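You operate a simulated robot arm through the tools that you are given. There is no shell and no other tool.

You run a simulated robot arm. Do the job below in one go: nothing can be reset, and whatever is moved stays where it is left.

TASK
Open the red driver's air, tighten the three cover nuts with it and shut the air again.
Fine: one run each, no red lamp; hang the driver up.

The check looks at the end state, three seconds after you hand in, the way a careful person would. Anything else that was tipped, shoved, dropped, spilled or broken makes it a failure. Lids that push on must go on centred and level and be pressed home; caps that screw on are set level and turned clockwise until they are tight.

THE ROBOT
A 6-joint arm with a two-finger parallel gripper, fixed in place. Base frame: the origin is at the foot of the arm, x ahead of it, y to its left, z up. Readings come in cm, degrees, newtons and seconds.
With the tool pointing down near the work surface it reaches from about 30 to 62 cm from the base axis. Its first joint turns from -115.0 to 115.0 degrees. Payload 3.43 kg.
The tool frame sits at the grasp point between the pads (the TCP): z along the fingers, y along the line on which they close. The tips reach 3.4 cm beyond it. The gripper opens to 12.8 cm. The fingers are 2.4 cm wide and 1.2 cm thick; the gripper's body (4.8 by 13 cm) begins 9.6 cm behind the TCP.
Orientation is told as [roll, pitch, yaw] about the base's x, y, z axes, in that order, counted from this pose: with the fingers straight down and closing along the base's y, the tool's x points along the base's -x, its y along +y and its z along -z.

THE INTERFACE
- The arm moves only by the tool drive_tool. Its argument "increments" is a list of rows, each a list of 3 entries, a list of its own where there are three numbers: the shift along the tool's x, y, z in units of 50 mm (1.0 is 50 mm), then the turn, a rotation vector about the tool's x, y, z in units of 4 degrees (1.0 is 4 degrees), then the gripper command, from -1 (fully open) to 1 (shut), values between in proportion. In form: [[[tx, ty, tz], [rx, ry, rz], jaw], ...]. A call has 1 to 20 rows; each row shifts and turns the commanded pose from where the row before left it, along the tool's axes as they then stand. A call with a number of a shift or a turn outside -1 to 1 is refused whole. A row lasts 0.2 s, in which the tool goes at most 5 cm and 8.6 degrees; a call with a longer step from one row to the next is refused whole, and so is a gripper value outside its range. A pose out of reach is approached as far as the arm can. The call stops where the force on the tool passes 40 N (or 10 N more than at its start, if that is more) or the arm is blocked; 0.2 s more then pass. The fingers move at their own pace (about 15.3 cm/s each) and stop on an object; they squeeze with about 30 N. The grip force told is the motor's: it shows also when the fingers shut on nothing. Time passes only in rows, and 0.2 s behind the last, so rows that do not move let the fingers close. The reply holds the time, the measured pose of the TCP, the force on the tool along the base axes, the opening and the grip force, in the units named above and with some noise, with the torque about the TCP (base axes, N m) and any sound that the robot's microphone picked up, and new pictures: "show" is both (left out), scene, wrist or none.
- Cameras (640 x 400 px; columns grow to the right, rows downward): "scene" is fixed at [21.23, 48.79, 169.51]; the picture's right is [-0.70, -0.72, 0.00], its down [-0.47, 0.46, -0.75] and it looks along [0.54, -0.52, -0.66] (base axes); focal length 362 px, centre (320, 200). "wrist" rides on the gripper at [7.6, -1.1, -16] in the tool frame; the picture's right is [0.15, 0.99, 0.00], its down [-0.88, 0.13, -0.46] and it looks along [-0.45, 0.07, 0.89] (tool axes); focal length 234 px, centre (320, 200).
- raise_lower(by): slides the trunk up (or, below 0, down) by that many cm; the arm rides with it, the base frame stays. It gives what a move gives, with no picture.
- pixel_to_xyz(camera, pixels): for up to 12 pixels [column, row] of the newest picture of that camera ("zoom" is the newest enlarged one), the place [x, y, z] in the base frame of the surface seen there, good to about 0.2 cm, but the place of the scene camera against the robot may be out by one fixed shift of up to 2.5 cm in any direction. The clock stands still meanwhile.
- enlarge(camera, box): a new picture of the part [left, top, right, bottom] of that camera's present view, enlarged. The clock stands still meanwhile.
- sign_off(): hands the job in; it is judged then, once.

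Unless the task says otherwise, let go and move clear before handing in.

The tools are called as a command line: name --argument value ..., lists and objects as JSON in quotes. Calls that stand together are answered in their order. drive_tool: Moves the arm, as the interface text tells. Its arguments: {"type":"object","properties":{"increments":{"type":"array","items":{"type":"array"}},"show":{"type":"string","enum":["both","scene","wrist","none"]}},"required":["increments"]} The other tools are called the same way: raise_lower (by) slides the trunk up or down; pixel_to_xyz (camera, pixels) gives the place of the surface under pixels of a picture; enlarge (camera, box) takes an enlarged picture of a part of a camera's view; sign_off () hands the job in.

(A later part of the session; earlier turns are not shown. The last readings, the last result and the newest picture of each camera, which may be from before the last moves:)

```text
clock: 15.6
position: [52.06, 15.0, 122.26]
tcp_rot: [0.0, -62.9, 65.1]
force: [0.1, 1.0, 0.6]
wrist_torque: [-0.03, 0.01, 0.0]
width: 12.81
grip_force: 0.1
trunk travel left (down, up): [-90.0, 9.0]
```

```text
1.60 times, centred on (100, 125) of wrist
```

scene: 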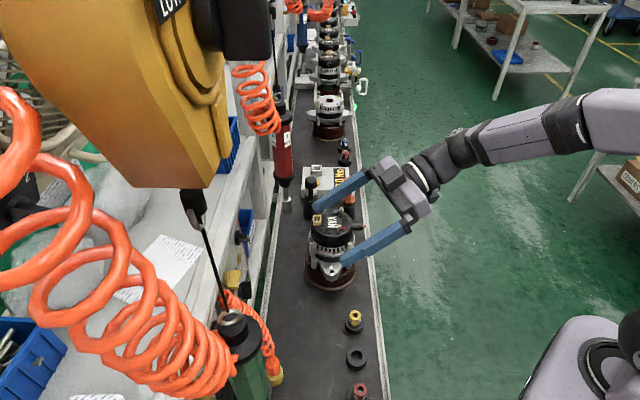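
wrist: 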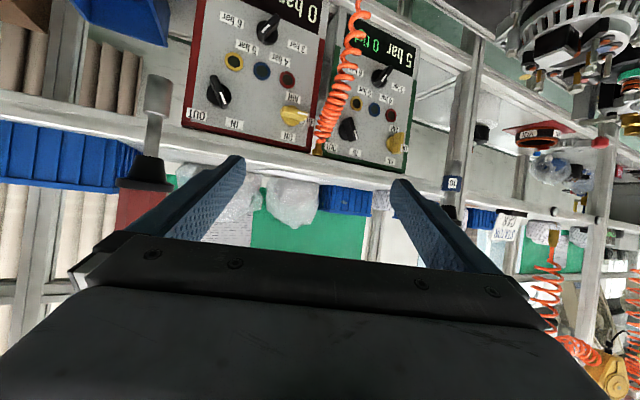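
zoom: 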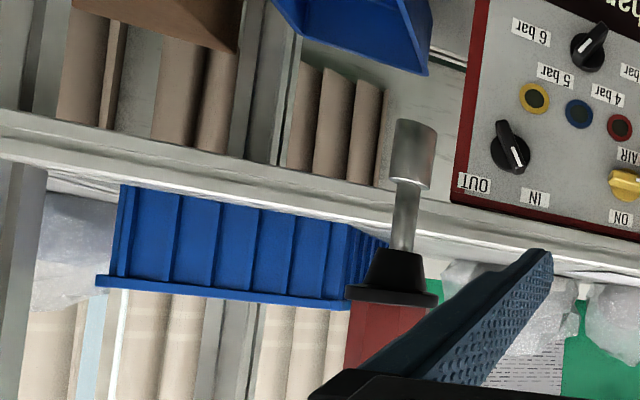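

No nut sign found yet; the red panel's pointer is at 5 bar. I'll sweep the camera right and higher, to look behind the alternator and around the red station.

drive_tool --increments '[[[0, 0, 0], [0.891, 0, 0.454], -1], [[0, 0, 0], [0.891, 0, 0.454], -1], [[0, 0, 0], [0.891, 0, 0.454], -1], [[0, 0, 0], [0.891, 0, 0.454], -1], [[0, 0, 0], [0.891, 0, 0.454], -1], [[0, 0, 0], [0.891, 0, 0.454], -1], [[0, 0, 0], [0.891, 0, 0.454], -1], [[0, 0, 0], [0.891, 0, 0.454], -1], [[0.063, -0.655, -0.567], [0, 0, 0], -1], [[0.063, -0.655, -0.567], [0, 0, 0], -1], [[0.063, -0.655, -0.567], [0, 0, 0], -1], [[0.063, -0.655, -0.567], [0, 0, 0], -1], [[0.063, -0.655, -0.567], [0, 0, 0], -1], [[0.063, -0.655, -0.567], [0, 0, 0], -1]]'

```text
clock: 18.6
position: [49.61, -10.32, 128.28]
tcp_rot: [0.5, -62.9, 32.8]
force: [0.1, -0.6, 0.6]
wrist_torque: [0.0, -0.02, 0.05]
width: 12.8
grip_force: 0.1
trunk travel left (down, up): [-90.0, 9.0]
```

scene: 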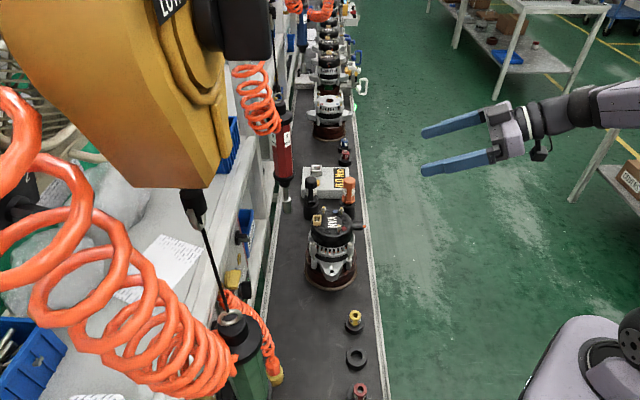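
wrist: 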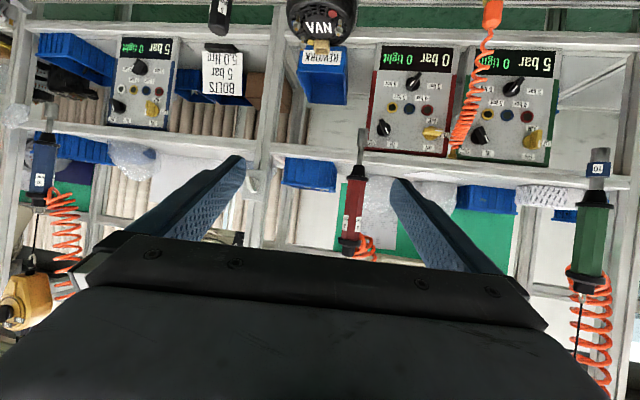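

Good overview of the rack, with the red driver at (355,200) and the three panels; zooming across for any nuts note.

enlarge --camera "wrist" --box '[0, 0, 240, 150]'

enlarge --camera "wrist" --box '[200, 0, 400, 125]'

enlarge --camera "wrist" --box '[240, 110, 480, 270]'

enlarge --camera "wrist" --box '[440, 0, 640, 125]'

enlarge --camera "wrist" --box '[330, 120, 400, 265]'

pixel_to_xyz --camera "wrist" --pixels '[[362, 135], [362, 150], [357, 180], [354, 210], [350, 235], [350, 245], [432, 133], [416, 82], [360, 165]]'

```text
2.67 times, centred on (120, 75) of wrist
```

zoom: 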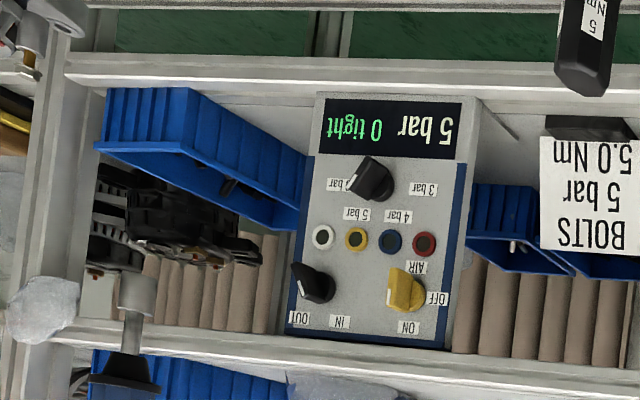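

```text
3.20 times, centred on (300, 62) of wrist
```

zoom: 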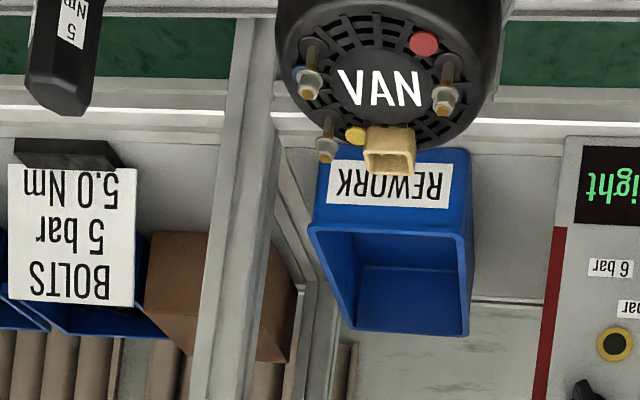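

```text
2.50 times, centred on (360, 190) of wrist
```

zoom: 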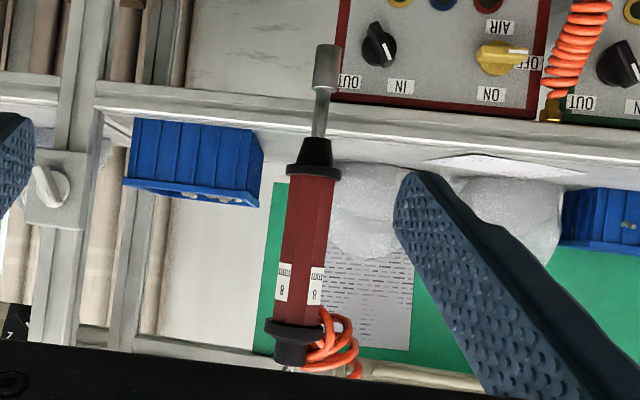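

```text
3.20 times, centred on (540, 62) of wrist
```

zoom: 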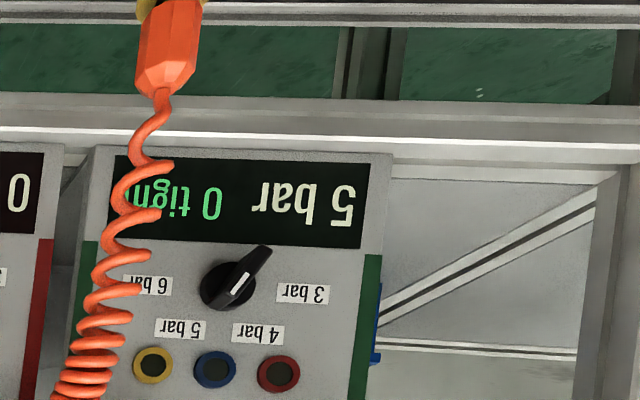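

```text
2.76 times, centred on (365, 192) of wrist
```

zoom: 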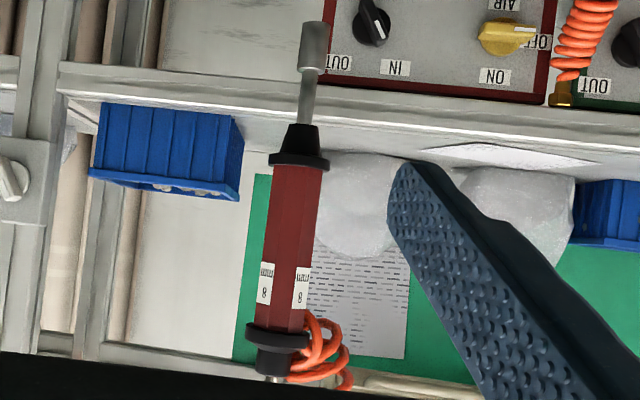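

```text
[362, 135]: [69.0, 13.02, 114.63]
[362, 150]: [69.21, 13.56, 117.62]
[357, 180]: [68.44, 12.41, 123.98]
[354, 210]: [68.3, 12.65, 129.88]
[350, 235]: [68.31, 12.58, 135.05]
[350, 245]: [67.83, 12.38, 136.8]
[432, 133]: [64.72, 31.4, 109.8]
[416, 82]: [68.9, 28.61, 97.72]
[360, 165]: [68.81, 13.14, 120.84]
```

No nut sign in this part. The red driver body spans z≈118–137 at about (68.3,12.6). I'll turn the camera right to check the rest of the station before deciding on pressure.

drive_tool --increments '[[[0, 0, 0.5], [0.891, 0, 0.454], -1], [[0, 0, 0.5], [0.891, 0, 0.454], -1], [[0, 0, 0], [0.891, 0, 0.454], -1], [[0, 0, 0], [0.891, 0, 0.454], -1], [[0, 0, 0], [0.891, 0, 0.454], -1], [[0, 0, 0], [0.891, 0, 0.454], -1], [[0, 0, 0], [0.891, 0, 0.454], -1], [[0, 0, 0], [0.891, 0, 0.454], -1], [[0, 0, 0], [0.891, 0, 0.454], -1], [[0, 0, 0], [0.891, 0, 0.454], -1], [[0, 0, 0], [0.891, 0, 0.454], -1], [[0, 0, 0], [0.891, 0, 0.454], -1], [[0, 0, 0], [0.891, 0, 0.454], -1]]'

```text
clock: 21.4
position: [51.71, -13.56, 124.26]
tcp_rot: [0.2, -63.0, -15.1]
force: [0.0, 0.4, 0.1]
wrist_torque: [-0.04, 0.02, -0.03]
width: 12.81
grip_force: 0.0
out of reach, approached as far as the arm can: row 11, 12, 13
trunk travel left (down, up): [-90.0, 9.0]
```

scene: 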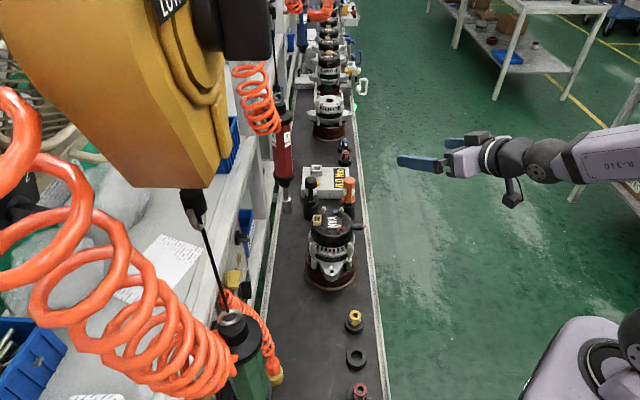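
wrist: 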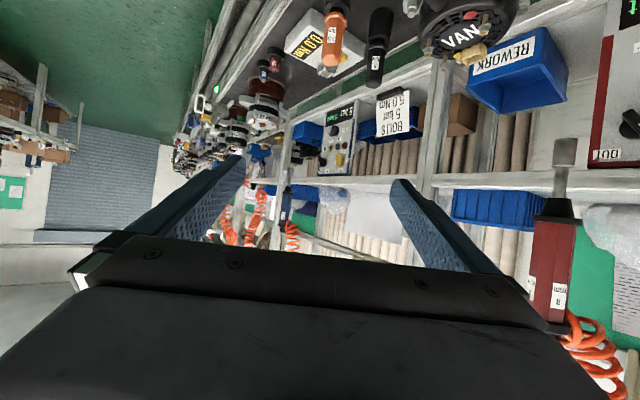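

enlarge --camera "wrist" --box '[160, 60, 300, 170]'

enlarge --camera "wrist" --box '[280, 0, 440, 110]'

enlarge --camera "wrist" --box '[200, 140, 440, 270]'

enlarge --camera "wrist" --box '[0, 80, 160, 230]'

enlarge --camera "wrist" --box '[400, 0, 560, 100]'

```text
3.64 times, centred on (230, 115) of wrist
```

zoom: 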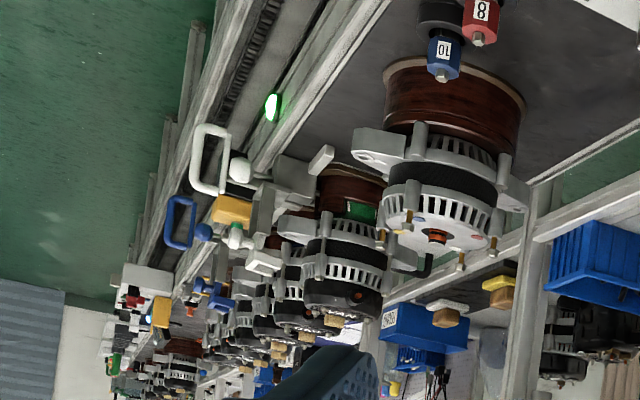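

```text
3.64 times, centred on (360, 55) of wrist
```

zoom: 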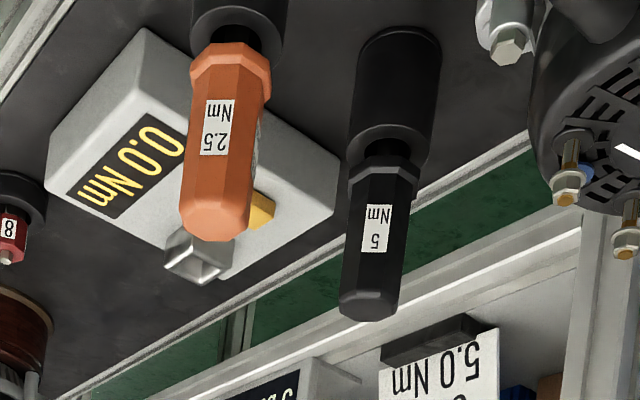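

```text
2.67 times, centred on (320, 205) of wrist
```

zoom: 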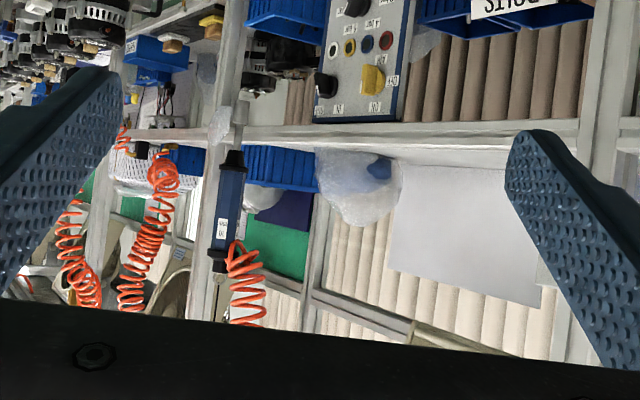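

```text
2.67 times, centred on (80, 155) of wrist
```

zoom: 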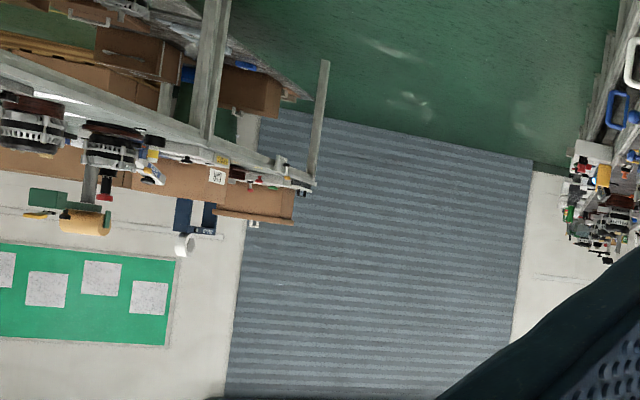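

```text
4.00 times, centred on (480, 50) of wrist
```

zoom: 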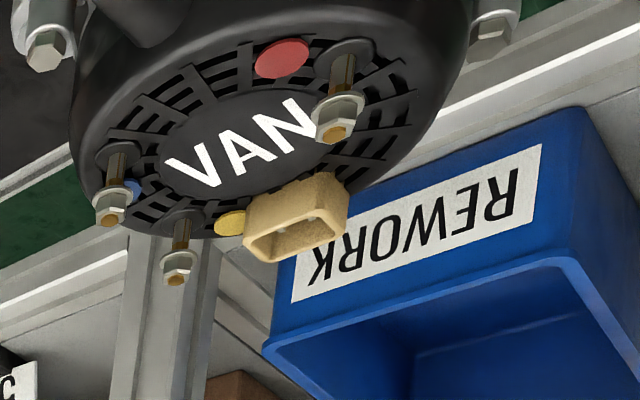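

All three drivers' regulators are set at 5 bar and no separate nut figure is posted. The red switch is at IN, so I'll leave those alone. Next I'll head for the red valve: first yaw back to face the panel.

drive_tool --increments '[[[0, 0, 0], [-0.891, 0, -0.454], -1], [[0, 0, 0], [-0.891, 0, -0.454], -1], [[0, 0, 0], [-0.891, 0, -0.454], -1], [[0, 0, 0], [-0.891, 0, -0.454], -1], [[0, 0, 0], [-0.891, 0, -0.454], -1], [[0, 0, 0], [-0.891, 0, -0.454], -1], [[0, 0, 0], [-0.891, 0, -0.454], -1], [[0, 0, 0], [-0.891, 0, -0.454], -1], [[0, 0, 0], [-0.891, 0, -0.454], -1], [[0, 0, 0], [-0.891, 0, -0.454], -1], [[0, 0, 0], [-0.891, 0, -0.454], -1], [[0, 0, 0], [-0.891, 0, -0.454], -1], [[0, 0, 0], [-0.891, 0, -0.454], -1], [[0, 0, 0], [-0.891, 0, -0.454], -1], [[0, 0, 0], [-0.891, 0, -0.454], -1]]' --show "none"

drive_tool --increments '[[[-0.049, 0.538, 0.7], [0, 0, 0], -0.5], [[-0.049, 0.538, 0.7], [0, 0, 0], -0.5], [[-0.049, 0.538, 0.7], [0, 0, 0], -0.5], [[-0.049, 0.538, 0.7], [0, 0, 0], -0.5], [[-0.049, 0.538, 0.7], [0, 0, 0], 0], [[-0.049, 0.538, 0.7], [0, 0, 0], 0], [[-0.049, 0.538, 0.7], [0, 0, 0], 0], [[-0.049, 0.538, 0.7], [0, 0, 0], 0], [[-0.049, 0.538, 0.7], [0, 0, 0], 0]]'

```text
clock: 24.6
position: [52.03, -13.99, 124.6]
tcp_rot: [-1.5, -63.3, 43.5]
force: [0.3, 0.5, 0.1]
wrist_torque: [0.03, 0.01, 0.03]
width: 12.79
grip_force: 0.0
out of reach, approached as far as the arm can: row 2
trunk travel left (down, up): [-90.0, 9.0]
```

```text
clock: 26.6
position: [57.56, 23.39, 112.11]
tcp_rot: [-1.9, -63.3, 43.7]
force: [0.7, 0.4, -0.2]
wrist_torque: [0.01, 0.02, 0.04]
width: 6.39
grip_force: 0.0
trunk travel left (down, up): [-90.0, 9.0]
```

scene: 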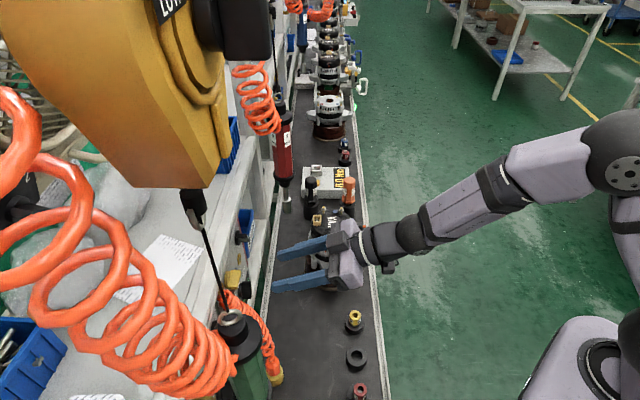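
wrist: 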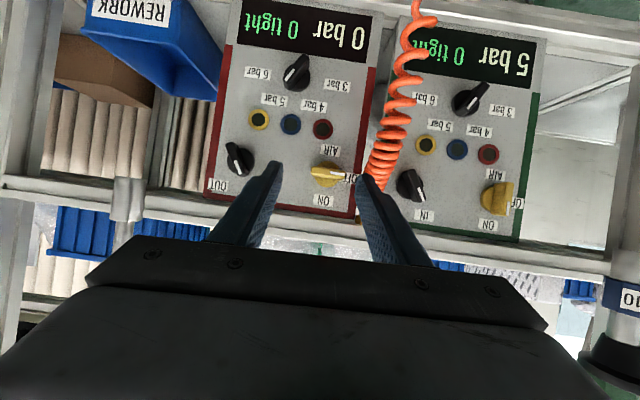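

Now at (57.6,23.4,112) facing the panel; the valve handle is at (325,175) pointing at OFF. I'll measure the handle and surroundings precisely.

enlarge --camera "wrist" --box '[280, 135, 400, 215]'

pixel_to_xyz --camera "wrist" --pixels '[[325, 175], [316, 174], [335, 176], [326, 169], [326, 181], [324, 186], [322, 199], [330, 148], [318, 186], [373, 178], [388, 150], [300, 180]]'

```text
5.00 times, centred on (340, 175) of wrist
```

zoom: 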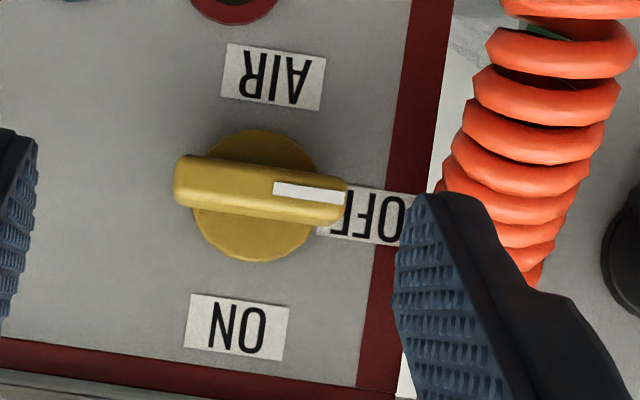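

```text
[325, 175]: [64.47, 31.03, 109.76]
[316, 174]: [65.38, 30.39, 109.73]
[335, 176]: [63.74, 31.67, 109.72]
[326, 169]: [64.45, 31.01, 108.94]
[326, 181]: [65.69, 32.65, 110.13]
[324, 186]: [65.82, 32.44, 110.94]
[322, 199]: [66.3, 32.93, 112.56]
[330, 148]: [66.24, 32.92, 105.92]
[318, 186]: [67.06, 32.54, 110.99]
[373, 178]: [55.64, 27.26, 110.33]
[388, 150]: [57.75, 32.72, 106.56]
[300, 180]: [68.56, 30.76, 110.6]
```

The valve axis is at about along-belt 23.0, z 109.35, handle front at depth 67.5 and ~1.4 cm thick. I'll level the tool along the panel normal and begin rolling it so the fingers close vertically on the handle.

drive_tool --increments '[[[0, 0, 0], [-0.76, -0.013, -0.38], 0], [[0, 0, 0], [0, -0.954, 0], 0], [[0, 0, 0], [0, -0.954, 0], 0], [[0, 0, 0], [0, -0.954, 0], 0], [[0, 0, 0], [0, -0.954, 0], 0], [[0, 0, 0], [0, -0.954, 0], 0], [[0, 0, 0], [0, -0.954, 0], 0], [[0, 0, 0], [0, -0.954, 0], 0]]'

```text
clock: 28.4
position: [57.62, 23.5, 112.32]
tcp_rot: [-102.2, -89.2, 147.5]
force: [0.0, -0.1, 0.4]
wrist_torque: [-0.02, -0.02, 0.01]
width: 6.41
grip_force: 0.0
trunk travel left (down, up): [-90.0, 9.0]
```

scene: 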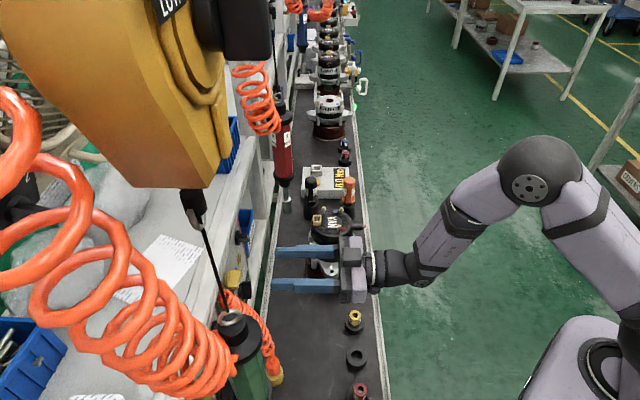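
wrist: 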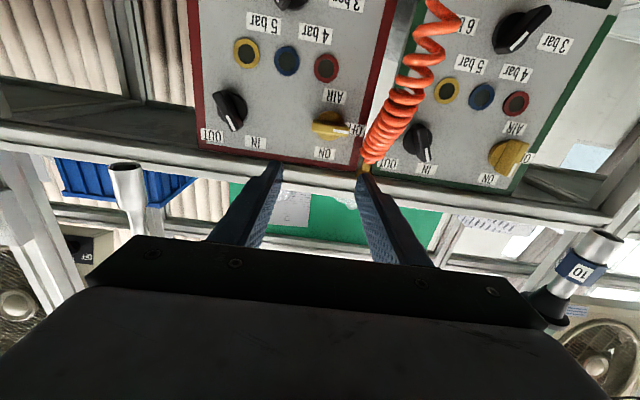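

Tool is level and square to the panel. Now rolling −89° so the fingers close vertically, then align with the valve axis.

drive_tool --increments '[[[0, 0, 0], [0, 0, -1], 0], [[0, 0, 0], [0, 0, -1], 0], [[0, 0, 0], [0, 0, -1], 0], [[0, 0, 0], [0, 0, -1], 0], [[0, 0, 0], [0, 0, -1], 0], [[0, 0, 0], [0, 0, -1], 0], [[0, 0, 0], [0, 0, -1], 0], [[0, 0, 0], [0, 0, -1], 0], [[0, 0, 0], [0, 0, -1], 0], [[0, 0, 0], [0, 0, -1], 0], [[0, 0, 0], [0, 0, -1], 0], [[0, 0, 0], [0, 0, -1], 0], [[0, 0, 0], [0, 0, -1], 0], [[0, 0, 0], [0, 0, -1], 0], [[0, 0, 0], [0, 0, -1], 0], [[0, 0, 0], [0, 0, -1], 0], [[0, 0, 0], [0, 0, -1], 0], [[0, 0, 0], [0, 0, -1], 0], [[0, 0, 0], [0, 0, -1], 0], [[0, 0, 0], [0, 0, -1], 0]]' --show "scene"

drive_tool --increments '[[[0, 0, 0], [0, 0, -0.767], 0], [[0, 0, 0], [0, 0, -0.767], 0], [[0, 0, 0], [0, 0, -0.767], 0], [[-0.226, 0.594, 0], [0, 0, 0], 0.4375], [[0, 0, 0], [0, 0, 0], 0.4375]]'

```text
clock: 32.6
position: [83.18, 16.27, 131.51]
tcp_rot: [-90.0, -9.2, 135.5]
force: [-3.1, 1.1, -5.5]
wrist_torque: [0.13, -0.27, -0.23]
width: 6.13
grip_force: 0.0
out of reach, approached as far as the arm can: row 1, 2, 3, 4, 5, 6, 7, 8, 9, 10, 11, 12, 13, 14, 15, 16, 17, 18, 19
trunk travel left (down, up): [-90.0, 9.0]
```

scene: 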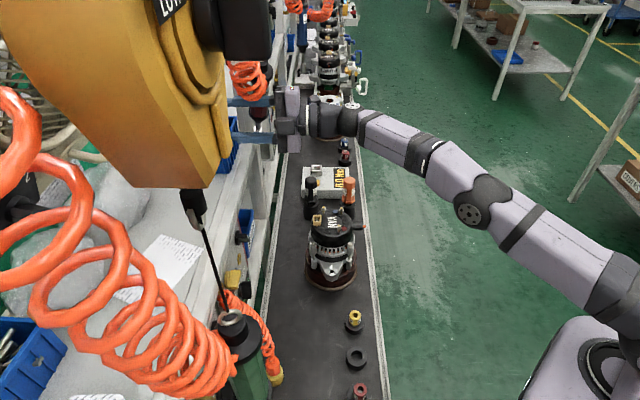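

```text
clock: 33.8
position: [83.24, 16.75, 128.68]
tcp_rot: [-89.9, -0.1, 135.5]
force: [-4.7, 1.8, -0.1]
wrist_torque: [-0.05, -0.22, -0.32]
width: 3.61
grip_force: 0.0
out of reach, approached as far as the arm can: row 1, 4
trunk travel left (down, up): [-90.0, 9.0]
```

scene: 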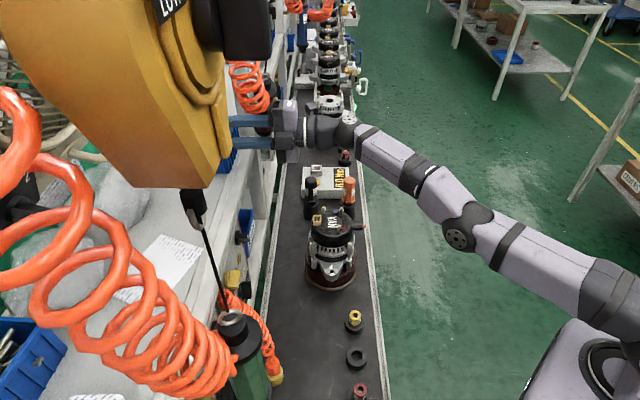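
wrist: 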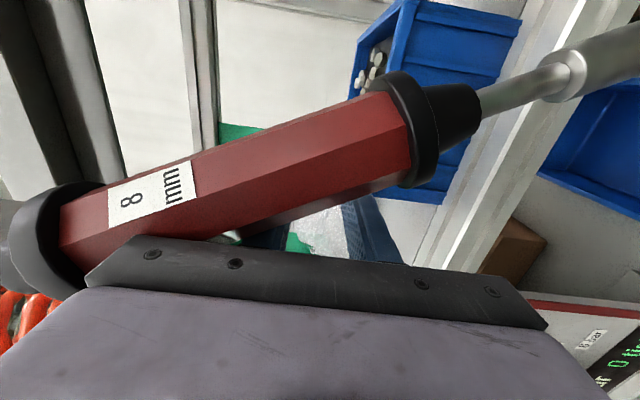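

The roll ran out of reach and the hand drifted to (83,17,129), pushing against the hanging red driver (force ~5 N, driver seen tilted across the wrist view). I'll stop and measure before backing off gently.

pixel_to_xyz --camera "wrist" --pixels '[[120, 210], [240, 165], [370, 120], [450, 115], [520, 85], [610, 55], [40, 230], [270, 235], [360, 225], [260, 200], [400, 150], [600, 100]]'

enlarge --camera "scene" --box '[200, 50, 360, 190]'

enlarge --camera "wrist" --box '[180, 100, 500, 290]'

```text
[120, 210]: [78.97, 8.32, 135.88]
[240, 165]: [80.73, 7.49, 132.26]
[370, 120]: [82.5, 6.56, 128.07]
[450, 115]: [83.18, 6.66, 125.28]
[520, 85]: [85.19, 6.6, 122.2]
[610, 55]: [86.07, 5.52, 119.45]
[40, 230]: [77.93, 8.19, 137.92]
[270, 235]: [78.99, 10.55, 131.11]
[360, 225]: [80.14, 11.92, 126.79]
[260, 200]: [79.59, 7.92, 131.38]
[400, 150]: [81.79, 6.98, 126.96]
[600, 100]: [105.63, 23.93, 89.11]
```

```text
2.86 times, centred on (280, 120) of scene
```

zoom: 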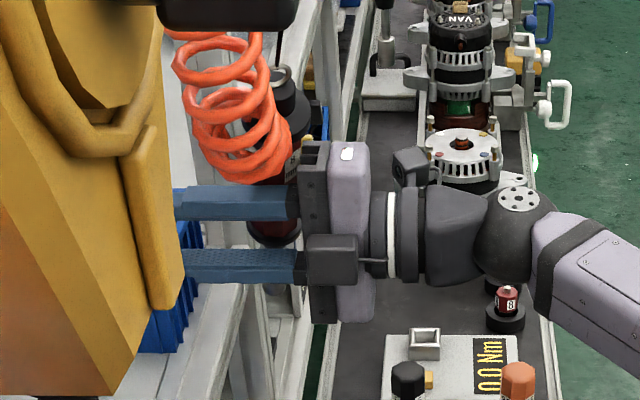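

```text
2.00 times, centred on (340, 195) of wrist
```

zoom: 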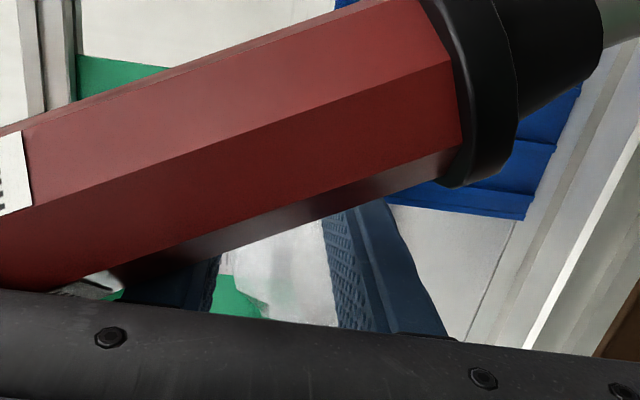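

The driver (axis near along-depth 64.6, along-belt 50.6) rests on the +belt side of my fingers, ahead of the palm; its rest place is at depth 57, belt 39.4. I'll carry it back slowly: first retract along the panel normal in small steps.

drive_tool --increments '[[[0, 0, -0.2], [0, 0, 0], 0.4375], [[0, 0, -0.2], [0, 0, 0], 0.4375], [[0, 0, -0.2], [0, 0, 0], 0.4375], [[0, 0, -0.2], [0, 0, 0], 0.4375]]'

```text
clock: 34.8
position: [83.2, 13.95, 128.92]
tcp_rot: [-90.1, -0.6, 135.6]
force: [-3.6, 3.0, -0.9]
wrist_torque: [-0.08, -0.13, -0.31]
width: 3.59
grip_force: 0.0
out of reach, approached as far as the arm can: row 1, 2, 3, 4
trunk travel left (down, up): [-90.0, 9.0]
```

scene: 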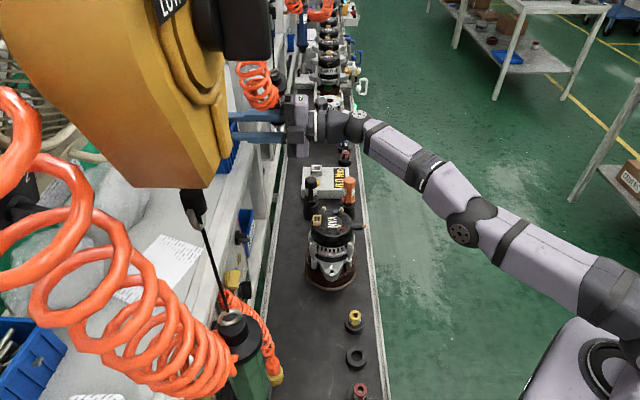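
wrist: 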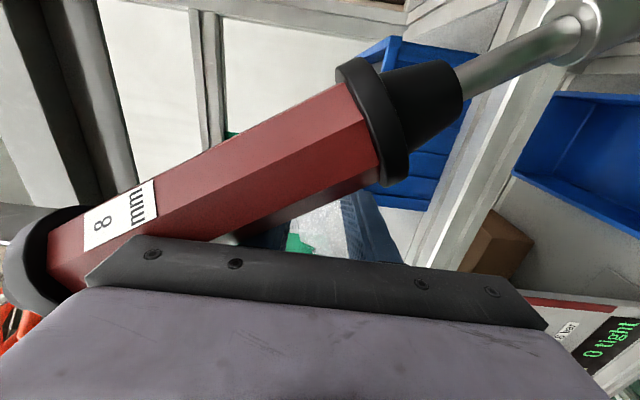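

The retreat was bent sideways—this rolled orientation sits at a wrist-joint limit. I'll close the fingers (so they don't hook the driver) and undo the roll gradually, checking force as I go.

drive_tool --increments '[[[0, 0, 0], [0, 0, 0], 1], [[0, 0, 0], [0, 0, 0], 1], [[0, 0, 0], [0, 0, 1], 1], [[0, 0, 0], [0, 0, 1], 1], [[0, 0, 0], [0, 0, 1], 1], [[0, 0, 0], [0, 0, 1], 1]]'

```text
clock: 36.2
position: [83.14, 13.99, 128.77]
tcp_rot: [-90.2, -15.9, 135.5]
force: [-3.1, 2.4, -0.5]
wrist_torque: [0.04, -0.08, -0.24]
width: 0.0
grip_force: 30.2
trunk travel left (down, up): [-90.0, 9.0]
```

scene: 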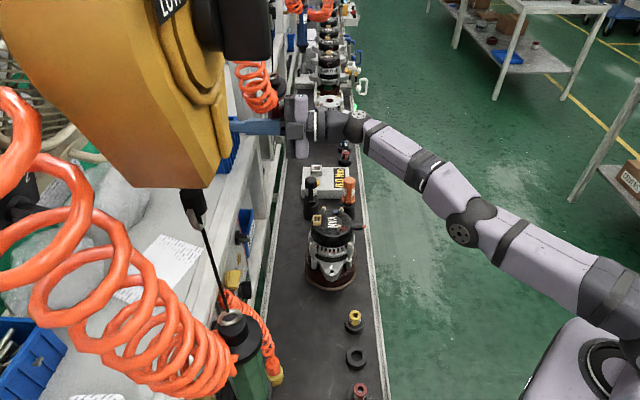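
wrist: 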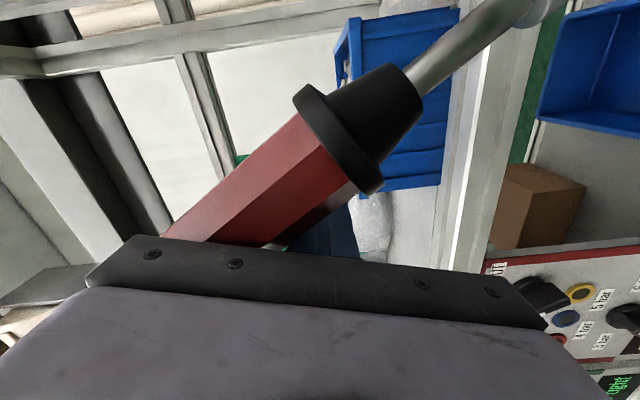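

Roll is unwinding cleanly and the force is falling. Continue unwinding another 28°, then begin carrying the driver back.

drive_tool --increments '[[[0, 0, 0], [0, 0, 1], 1], [[0, 0, 0], [0, 0, 1], 1], [[0, 0, 0], [0, 0, 1], 1], [[0, 0, 0], [0, 0, 1], 1], [[0, 0, 0], [0, 0, 1], 1], [[0, 0, 0], [0, 0, 1], 1], [[0, 0, 0], [0, 0, 1], 1]]'

```text
clock: 37.8
position: [83.19, 14.01, 128.9]
tcp_rot: [-90.2, -44.0, 135.5]
force: [-3.5, 1.2, 0.1]
wrist_torque: [0.0, -0.02, -0.29]
width: 0.0
grip_force: 30.3
trunk travel left (down, up): [-90.0, 9.0]
```

scene: 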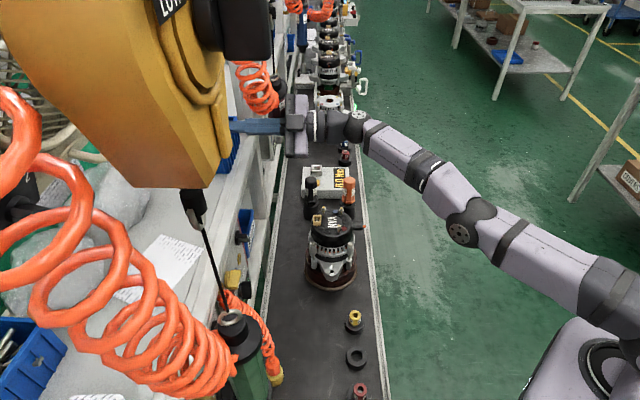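
wrist: 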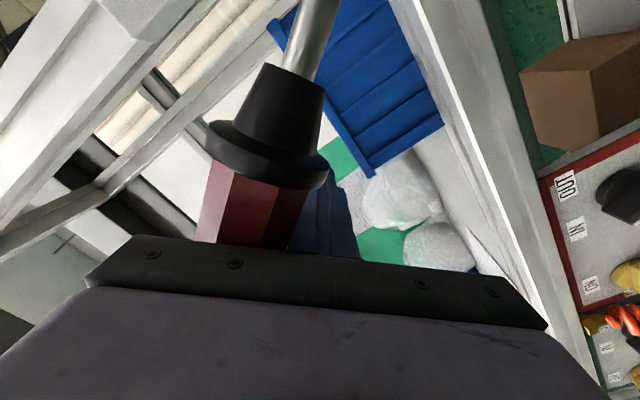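

Still clear. Now carry the driver back toward its rest line: slow steps mostly along −belt direction, a little away from the rack.

drive_tool --increments '[[[-0.193, 0.186, -0.11], [0, 0, 0], 1], [[-0.193, 0.186, -0.11], [0, 0, 0], 1], [[-0.193, 0.186, -0.11], [0, 0, 0], 1], [[-0.193, 0.186, -0.11], [0, 0, 0], 1], [[-0.193, 0.186, -0.11], [0, 0, 0], 1]]'

```text
clock: 39.0
position: [76.6, 16.83, 128.82]
tcp_rot: [-90.1, -44.0, 135.6]
force: [-1.3, 1.8, -2.7]
wrist_torque: [0.11, -0.08, -0.13]
width: 0.01
grip_force: 30.2
out of reach, approached as far as the arm can: row 1
trunk travel left (down, up): [-90.0, 9.0]
```

scene: 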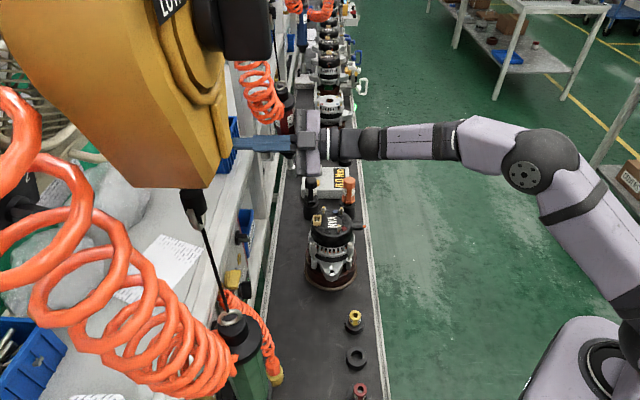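
wrist: 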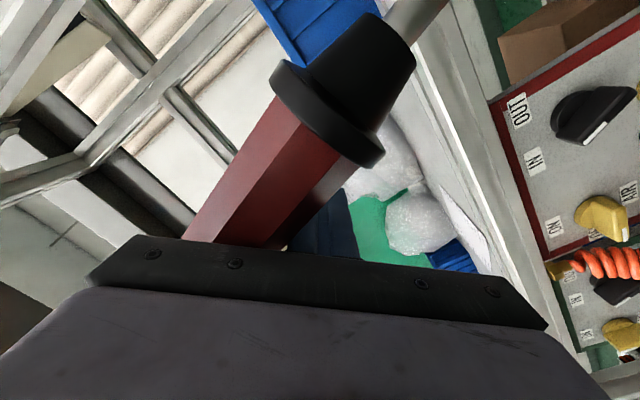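

The driver is following back and force is down to ~2–3 N. Continue the same way.

drive_tool --increments '[[[-0.193, 0.186, -0.13], [0, 0, 0], 1], [[-0.193, 0.186, -0.13], [0, 0, 0], 1], [[-0.193, 0.186, -0.13], [0, 0, 0], 1], [[-0.193, 0.186, -0.13], [0, 0, 0], 1]]'

```text
clock: 40.0
position: [73.45, 18.03, 131.31]
tcp_rot: [-89.8, -44.2, 135.4]
force: [-1.4, 1.3, -0.4]
wrist_torque: [0.06, -0.02, -0.07]
width: 0.0
grip_force: 29.4
out of reach, approached as far as the arm can: row 1, 2, 3, 4
trunk travel left (down, up): [-90.0, 9.0]
```

scene: 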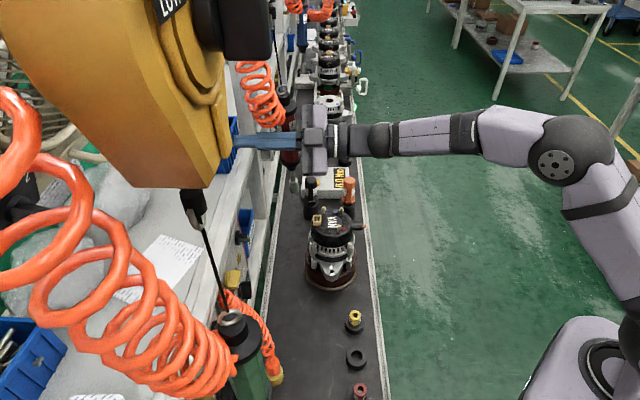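
wrist: 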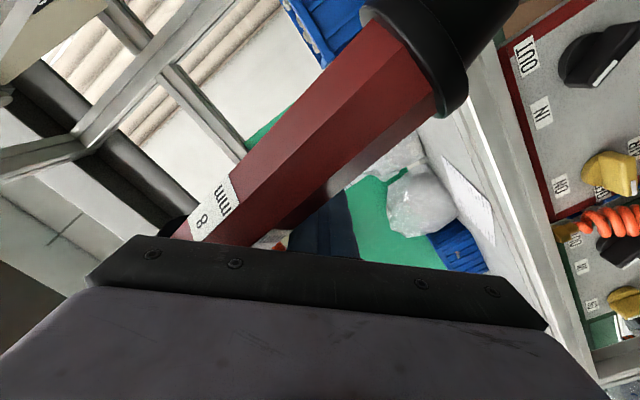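

At the wrist limit again; force is only ~2 N. I'll finish unwinding the roll here (fingers closed), then finish the retreat.

drive_tool --increments '[[[0, 0, 0], [0, 0, 1], 1], [[0, 0, 0], [0, 0, 1], 1], [[0, 0, 0], [0, 0, 1], 1], [[0, 0, 0], [0, 0, 1], 1], [[0, 0, 0], [0, 0, 1], 1], [[0, 0, 0], [0, 0, 1], 1]]' --show "wrist"

```text
clock: 41.4
position: [73.41, 17.83, 131.32]
tcp_rot: [-90.2, -68.2, 135.7]
force: [-1.3, 0.7, 0.6]
wrist_torque: [-0.02, -0.03, -0.08]
width: 0.0
grip_force: 29.8
trunk travel left (down, up): [-90.0, 9.0]
```

wrist: 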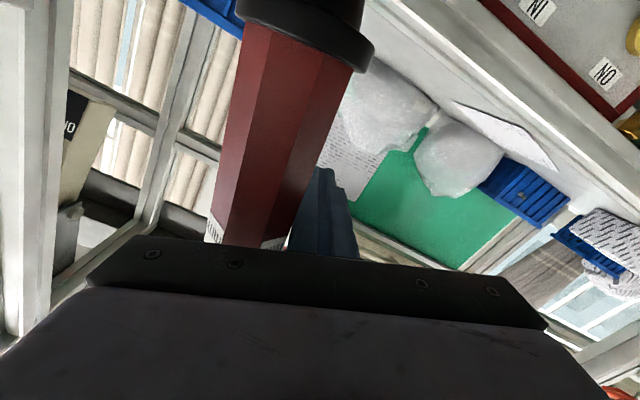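

Force ~1.5 N now. Shift a few more cm along −belt so the driver reaches its rest line.

drive_tool --increments '[[[-0.075, 0.185, -0.08], [0, 0, 0], 1], [[-0.075, 0.185, -0.08], [0, 0, 0], 1], [[-0.075, 0.185, -0.08], [0, 0, 0], 1], [[-0.075, 0.185, -0.08], [0, 0, 0], 1], [[0, 0, 0], [0, 0, 0], 1]]'

```text
clock: 42.6
position: [69.52, 19.55, 131.38]
tcp_rot: [-90.2, -68.0, 135.7]
force: [0.3, -0.4, 0.9]
wrist_torque: [-0.02, 0.01, 0.04]
width: 0.0
grip_force: 29.9
trunk travel left (down, up): [-90.0, 9.0]
```

scene: 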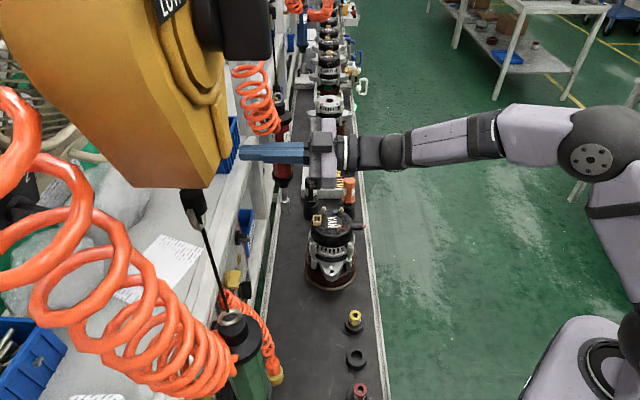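
wrist: 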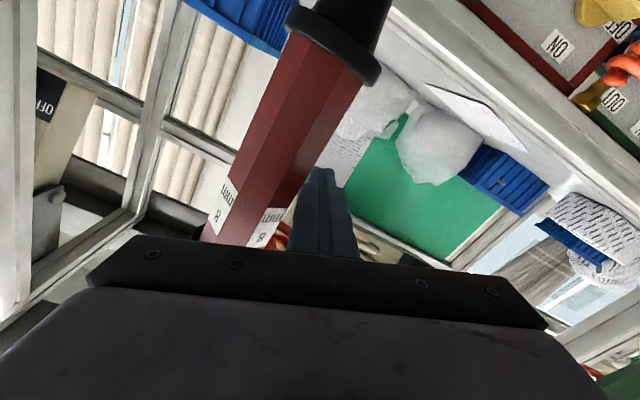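

Force is zero: the driver hangs free beside the fingers. Now retract straight away from it with a slight left drift.

drive_tool --increments '[[[-0.037, 0.093, -0.3], [0, 0, 0], 1], [[-0.037, 0.093, -0.3], [0, 0, 0], 1], [[-0.037, 0.093, -0.3], [0, 0, 0], 1], [[-0.037, 0.093, -0.3], [0, 0, 0], 1], [[-0.037, 0.093, -0.3], [0, 0, 0], 1], [[-0.037, 0.093, -0.3], [0, 0, 0], 1], [[-0.037, 0.093, -0.3], [0, 0, 0], 1], [[-0.037, 0.093, -0.3], [0, 0, 0], 1], [[-0.037, 0.093, -0.3], [0, 0, 0], 1]]'

```text
clock: 44.6
position: [56.93, 12.91, 131.16]
tcp_rot: [-90.4, -68.0, 135.8]
force: [0.4, -0.5, 0.2]
wrist_torque: [0.02, 0.0, -0.01]
width: 0.0
grip_force: 30.2
trunk travel left (down, up): [-90.0, 9.0]
```

scene: 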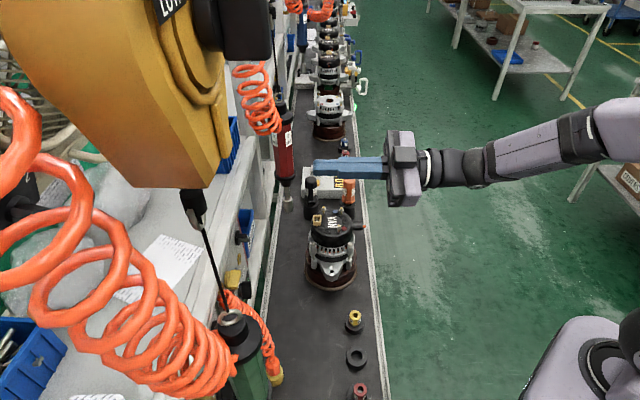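
wrist: 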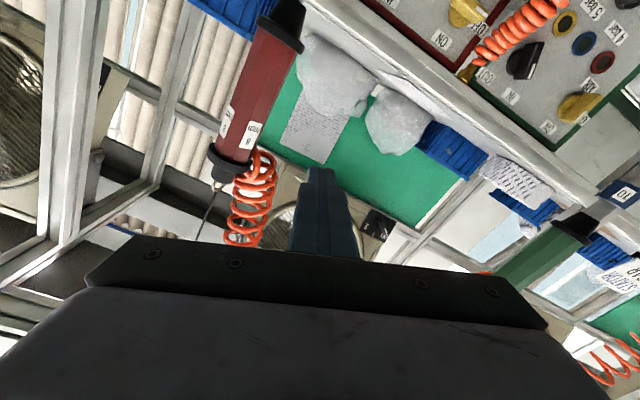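

The driver is back at its normal hanging spot and the hand is clear. I'll try rolling the other way (positive) so the fingers close vertically, in a monitored call.

drive_tool --increments '[[[0, 0, 0], [0, 0, 1], 1], [[0, 0, 0], [0, 0, 1], 1], [[0, 0, 0], [0, 0, 1], 1], [[0, 0, 0], [0, 0, 1], 1], [[0, 0, 0], [0, 0, 1], 1], [[0, 0, 0], [0, 0, 1], 1], [[0, 0, 0], [0, 0, 1], 1], [[0, 0, 0], [0, 0, 1], 1]]' --show "none"

```text
clock: 46.4
position: [56.91, 12.99, 131.18]
tcp_rot: [90.6, -79.8, -45.2]
force: [0.1, 0.5, 1.2]
wrist_torque: [-0.03, -0.04, 0.02]
width: 0.0
grip_force: 29.5
trunk travel left (down, up): [-90.0, 9.0]
```

No limit this way (roll now +10°). Continue.

drive_tool --increments '[[[0, 0, 0], [0, 0, 0.9975], 1], [[0, 0, 0], [0, 0, 0.9975], 1], [[0, 0, 0], [0, 0, 0.9975], 1], [[0, 0, 0], [0, 0, 0.9975], 1], [[0, 0, 0], [0, 0, 0.9975], 1], [[0, 0, 0], [0, 0, 0.9975], 1], [[0, 0, 0], [0, 0, 0.9975], 1], [[0, 0, 0], [0, 0, 0.9975], 1], [[0, 0, 0], [0, 0, 0.9975], 1], [[0, 0, 0], [0, 0, 0.9975], 1]]' --show "none"

```text
clock: 48.6
position: [57.13, 13.03, 131.2]
tcp_rot: [90.1, -40.0, -44.8]
force: [-0.1, -0.6, 0.4]
wrist_torque: [0.0, 0.01, -0.04]
width: 0.0
grip_force: 30.2
trunk travel left (down, up): [-90.0, 9.0]
```

drive_tool --increments '[[[0, 0, 0], [0, 0, 1], 1], [[0, 0, 0], [0, 0, 1], 1], [[0, 0, 0], [0, 0, 1], 1], [[0, 0, 0], [0, 0, 1], 1], [[0, 0, 0], [0, 0, 1], 1], [[0, 0, 0], [0, 0, 1], 1], [[0, 0, 0], [0, 0, 1], 1], [[0, 0, 0], [0, 0, 1], 1], [[0, 0, 0], [0, 0, 1], 1], [[0, 0, 0], [0, 0, 1], 1]]'

```text
clock: 50.8
position: [56.75, 13.05, 131.12]
tcp_rot: [90.0, 0.0, -44.5]
force: [-0.6, 0.3, 0.3]
wrist_torque: [-0.01, 0.01, -0.01]
width: 0.0
grip_force: 29.6
trunk travel left (down, up): [-90.0, 9.0]
```

scene: 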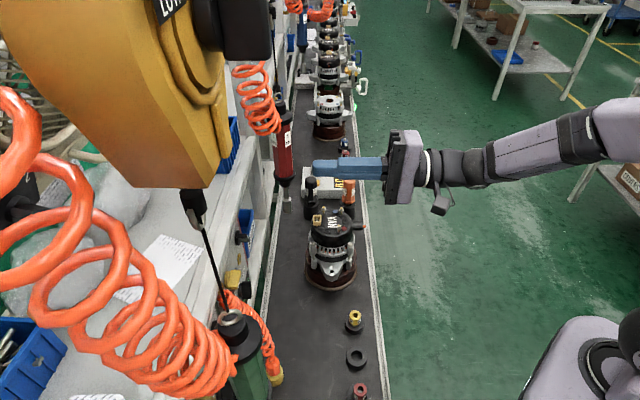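
wrist: 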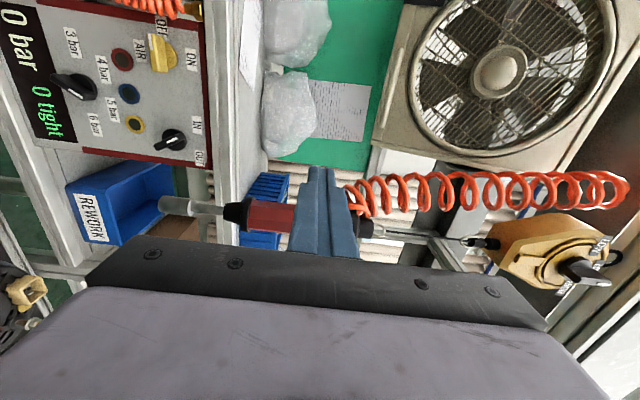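

Fingers now close vertically, pointing along the panel normal. Move to the stand-off in front of the valve (along-belt 23.0, z 109.4).

drive_tool --increments '[[[0.267, -0.727, 0.283], [0, 0, 0], 1], [[0.267, -0.727, 0.283], [0, 0, 0], 1], [[0.267, -0.727, 0.283], [0, 0, 0], 1], [[0.267, -0.727, 0.283], [0, 0, 0], 1], [[0.267, -0.727, 0.283], [0, 0, 0], 0.4], [[0.267, -0.727, 0.283], [0, 0, 0], 0.4], [[0, 0, 0], [0, 0, 0], 0.4]]'

```text
clock: 52.4
position: [57.23, 24.65, 109.38]
tcp_rot: [90.1, -0.1, -44.7]
force: [0.1, 0.3, 0.2]
wrist_torque: [0.02, 0.03, 0.01]
width: 3.82
grip_force: 0.1
trunk travel left (down, up): [-90.0, 9.0]
```

scene: 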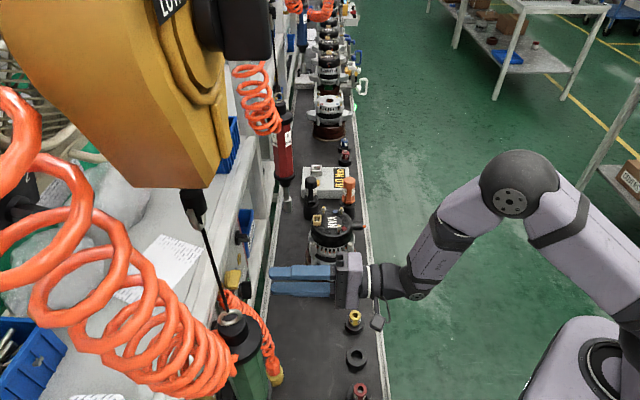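
wrist: 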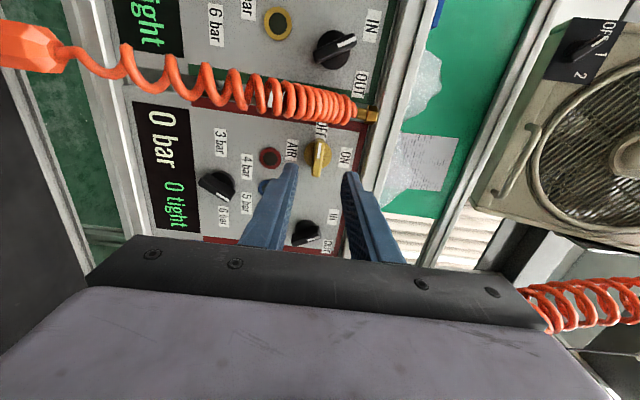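

Stand-off reached: (57.2,24.65,109.4). The valve handle is at (318,155) between the finger tips; I'll re-measure it from here.

enlarge --camera "wrist" --box '[260, 100, 380, 200]'

pixel_to_xyz --camera "wrist" --pixels '[[318, 148], [319, 160], [314, 155], [324, 155], [317, 172], [328, 165], [322, 140], [340, 155], [305, 155], [288, 175], [350, 178], [320, 168]]'

```text
4.00 times, centred on (320, 150) of wrist
```

zoom: 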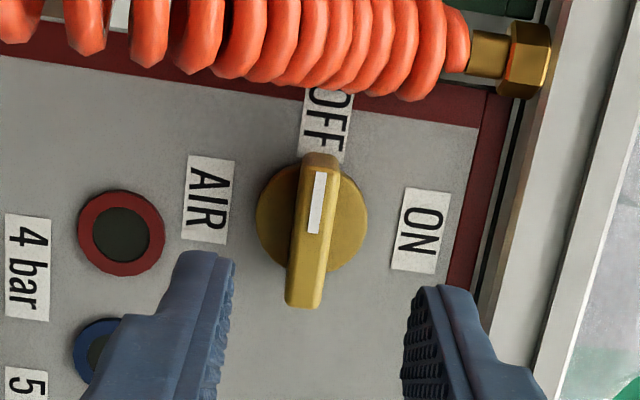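

```text
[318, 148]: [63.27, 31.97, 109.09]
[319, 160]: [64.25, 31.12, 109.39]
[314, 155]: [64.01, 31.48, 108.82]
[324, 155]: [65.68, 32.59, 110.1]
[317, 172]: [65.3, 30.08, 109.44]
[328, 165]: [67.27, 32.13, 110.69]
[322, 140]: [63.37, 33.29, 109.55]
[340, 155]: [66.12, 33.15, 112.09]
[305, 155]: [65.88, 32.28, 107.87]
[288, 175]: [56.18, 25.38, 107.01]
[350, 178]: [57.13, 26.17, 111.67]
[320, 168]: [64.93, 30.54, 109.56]
```

Handle centre is z≈109.15, front at depth 67.45, knob disk at 69.5. I'll advance 7.9 cm so the finger tips straddle the handle just short of the disk.

drive_tool --increments '[[[0, -0.01, 0.395], [0, 0, 0], 0.4], [[0, -0.01, 0.395], [0, 0, 0], 0.4], [[0, -0.01, 0.395], [0, 0, 0], 0.4], [[0, -0.01, 0.395], [0, 0, 0], 0.4], [[0, 0, 0], [0, 0, 0], 0.4]]'

```text
clock: 53.6
position: [62.6, 30.41, 109.15]
tcp_rot: [90.1, 0.0, -44.5]
force: [0.2, 0.2, 0.0]
wrist_torque: [0.01, 0.0, 0.05]
width: 3.86
grip_force: 0.1
trunk travel left (down, up): [-90.0, 9.0]
```

scene: 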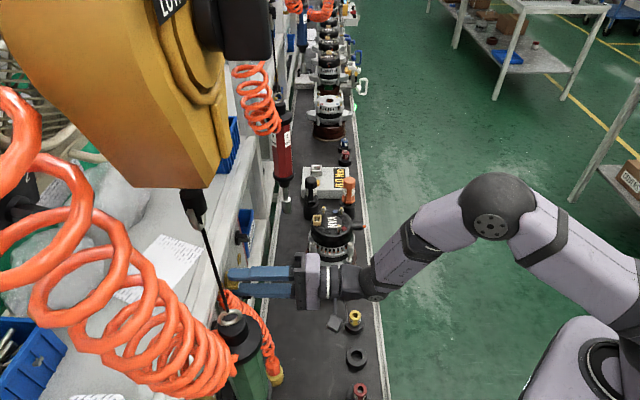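
wrist: 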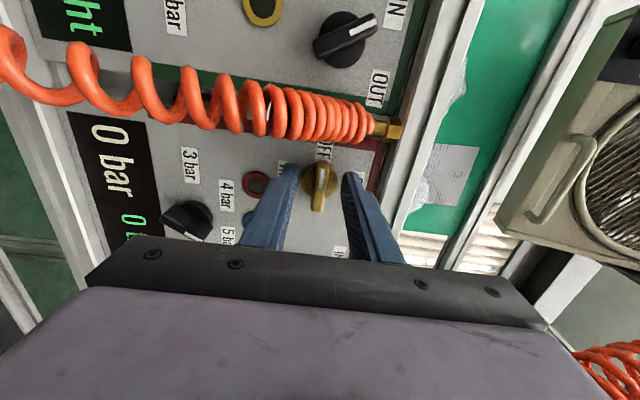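

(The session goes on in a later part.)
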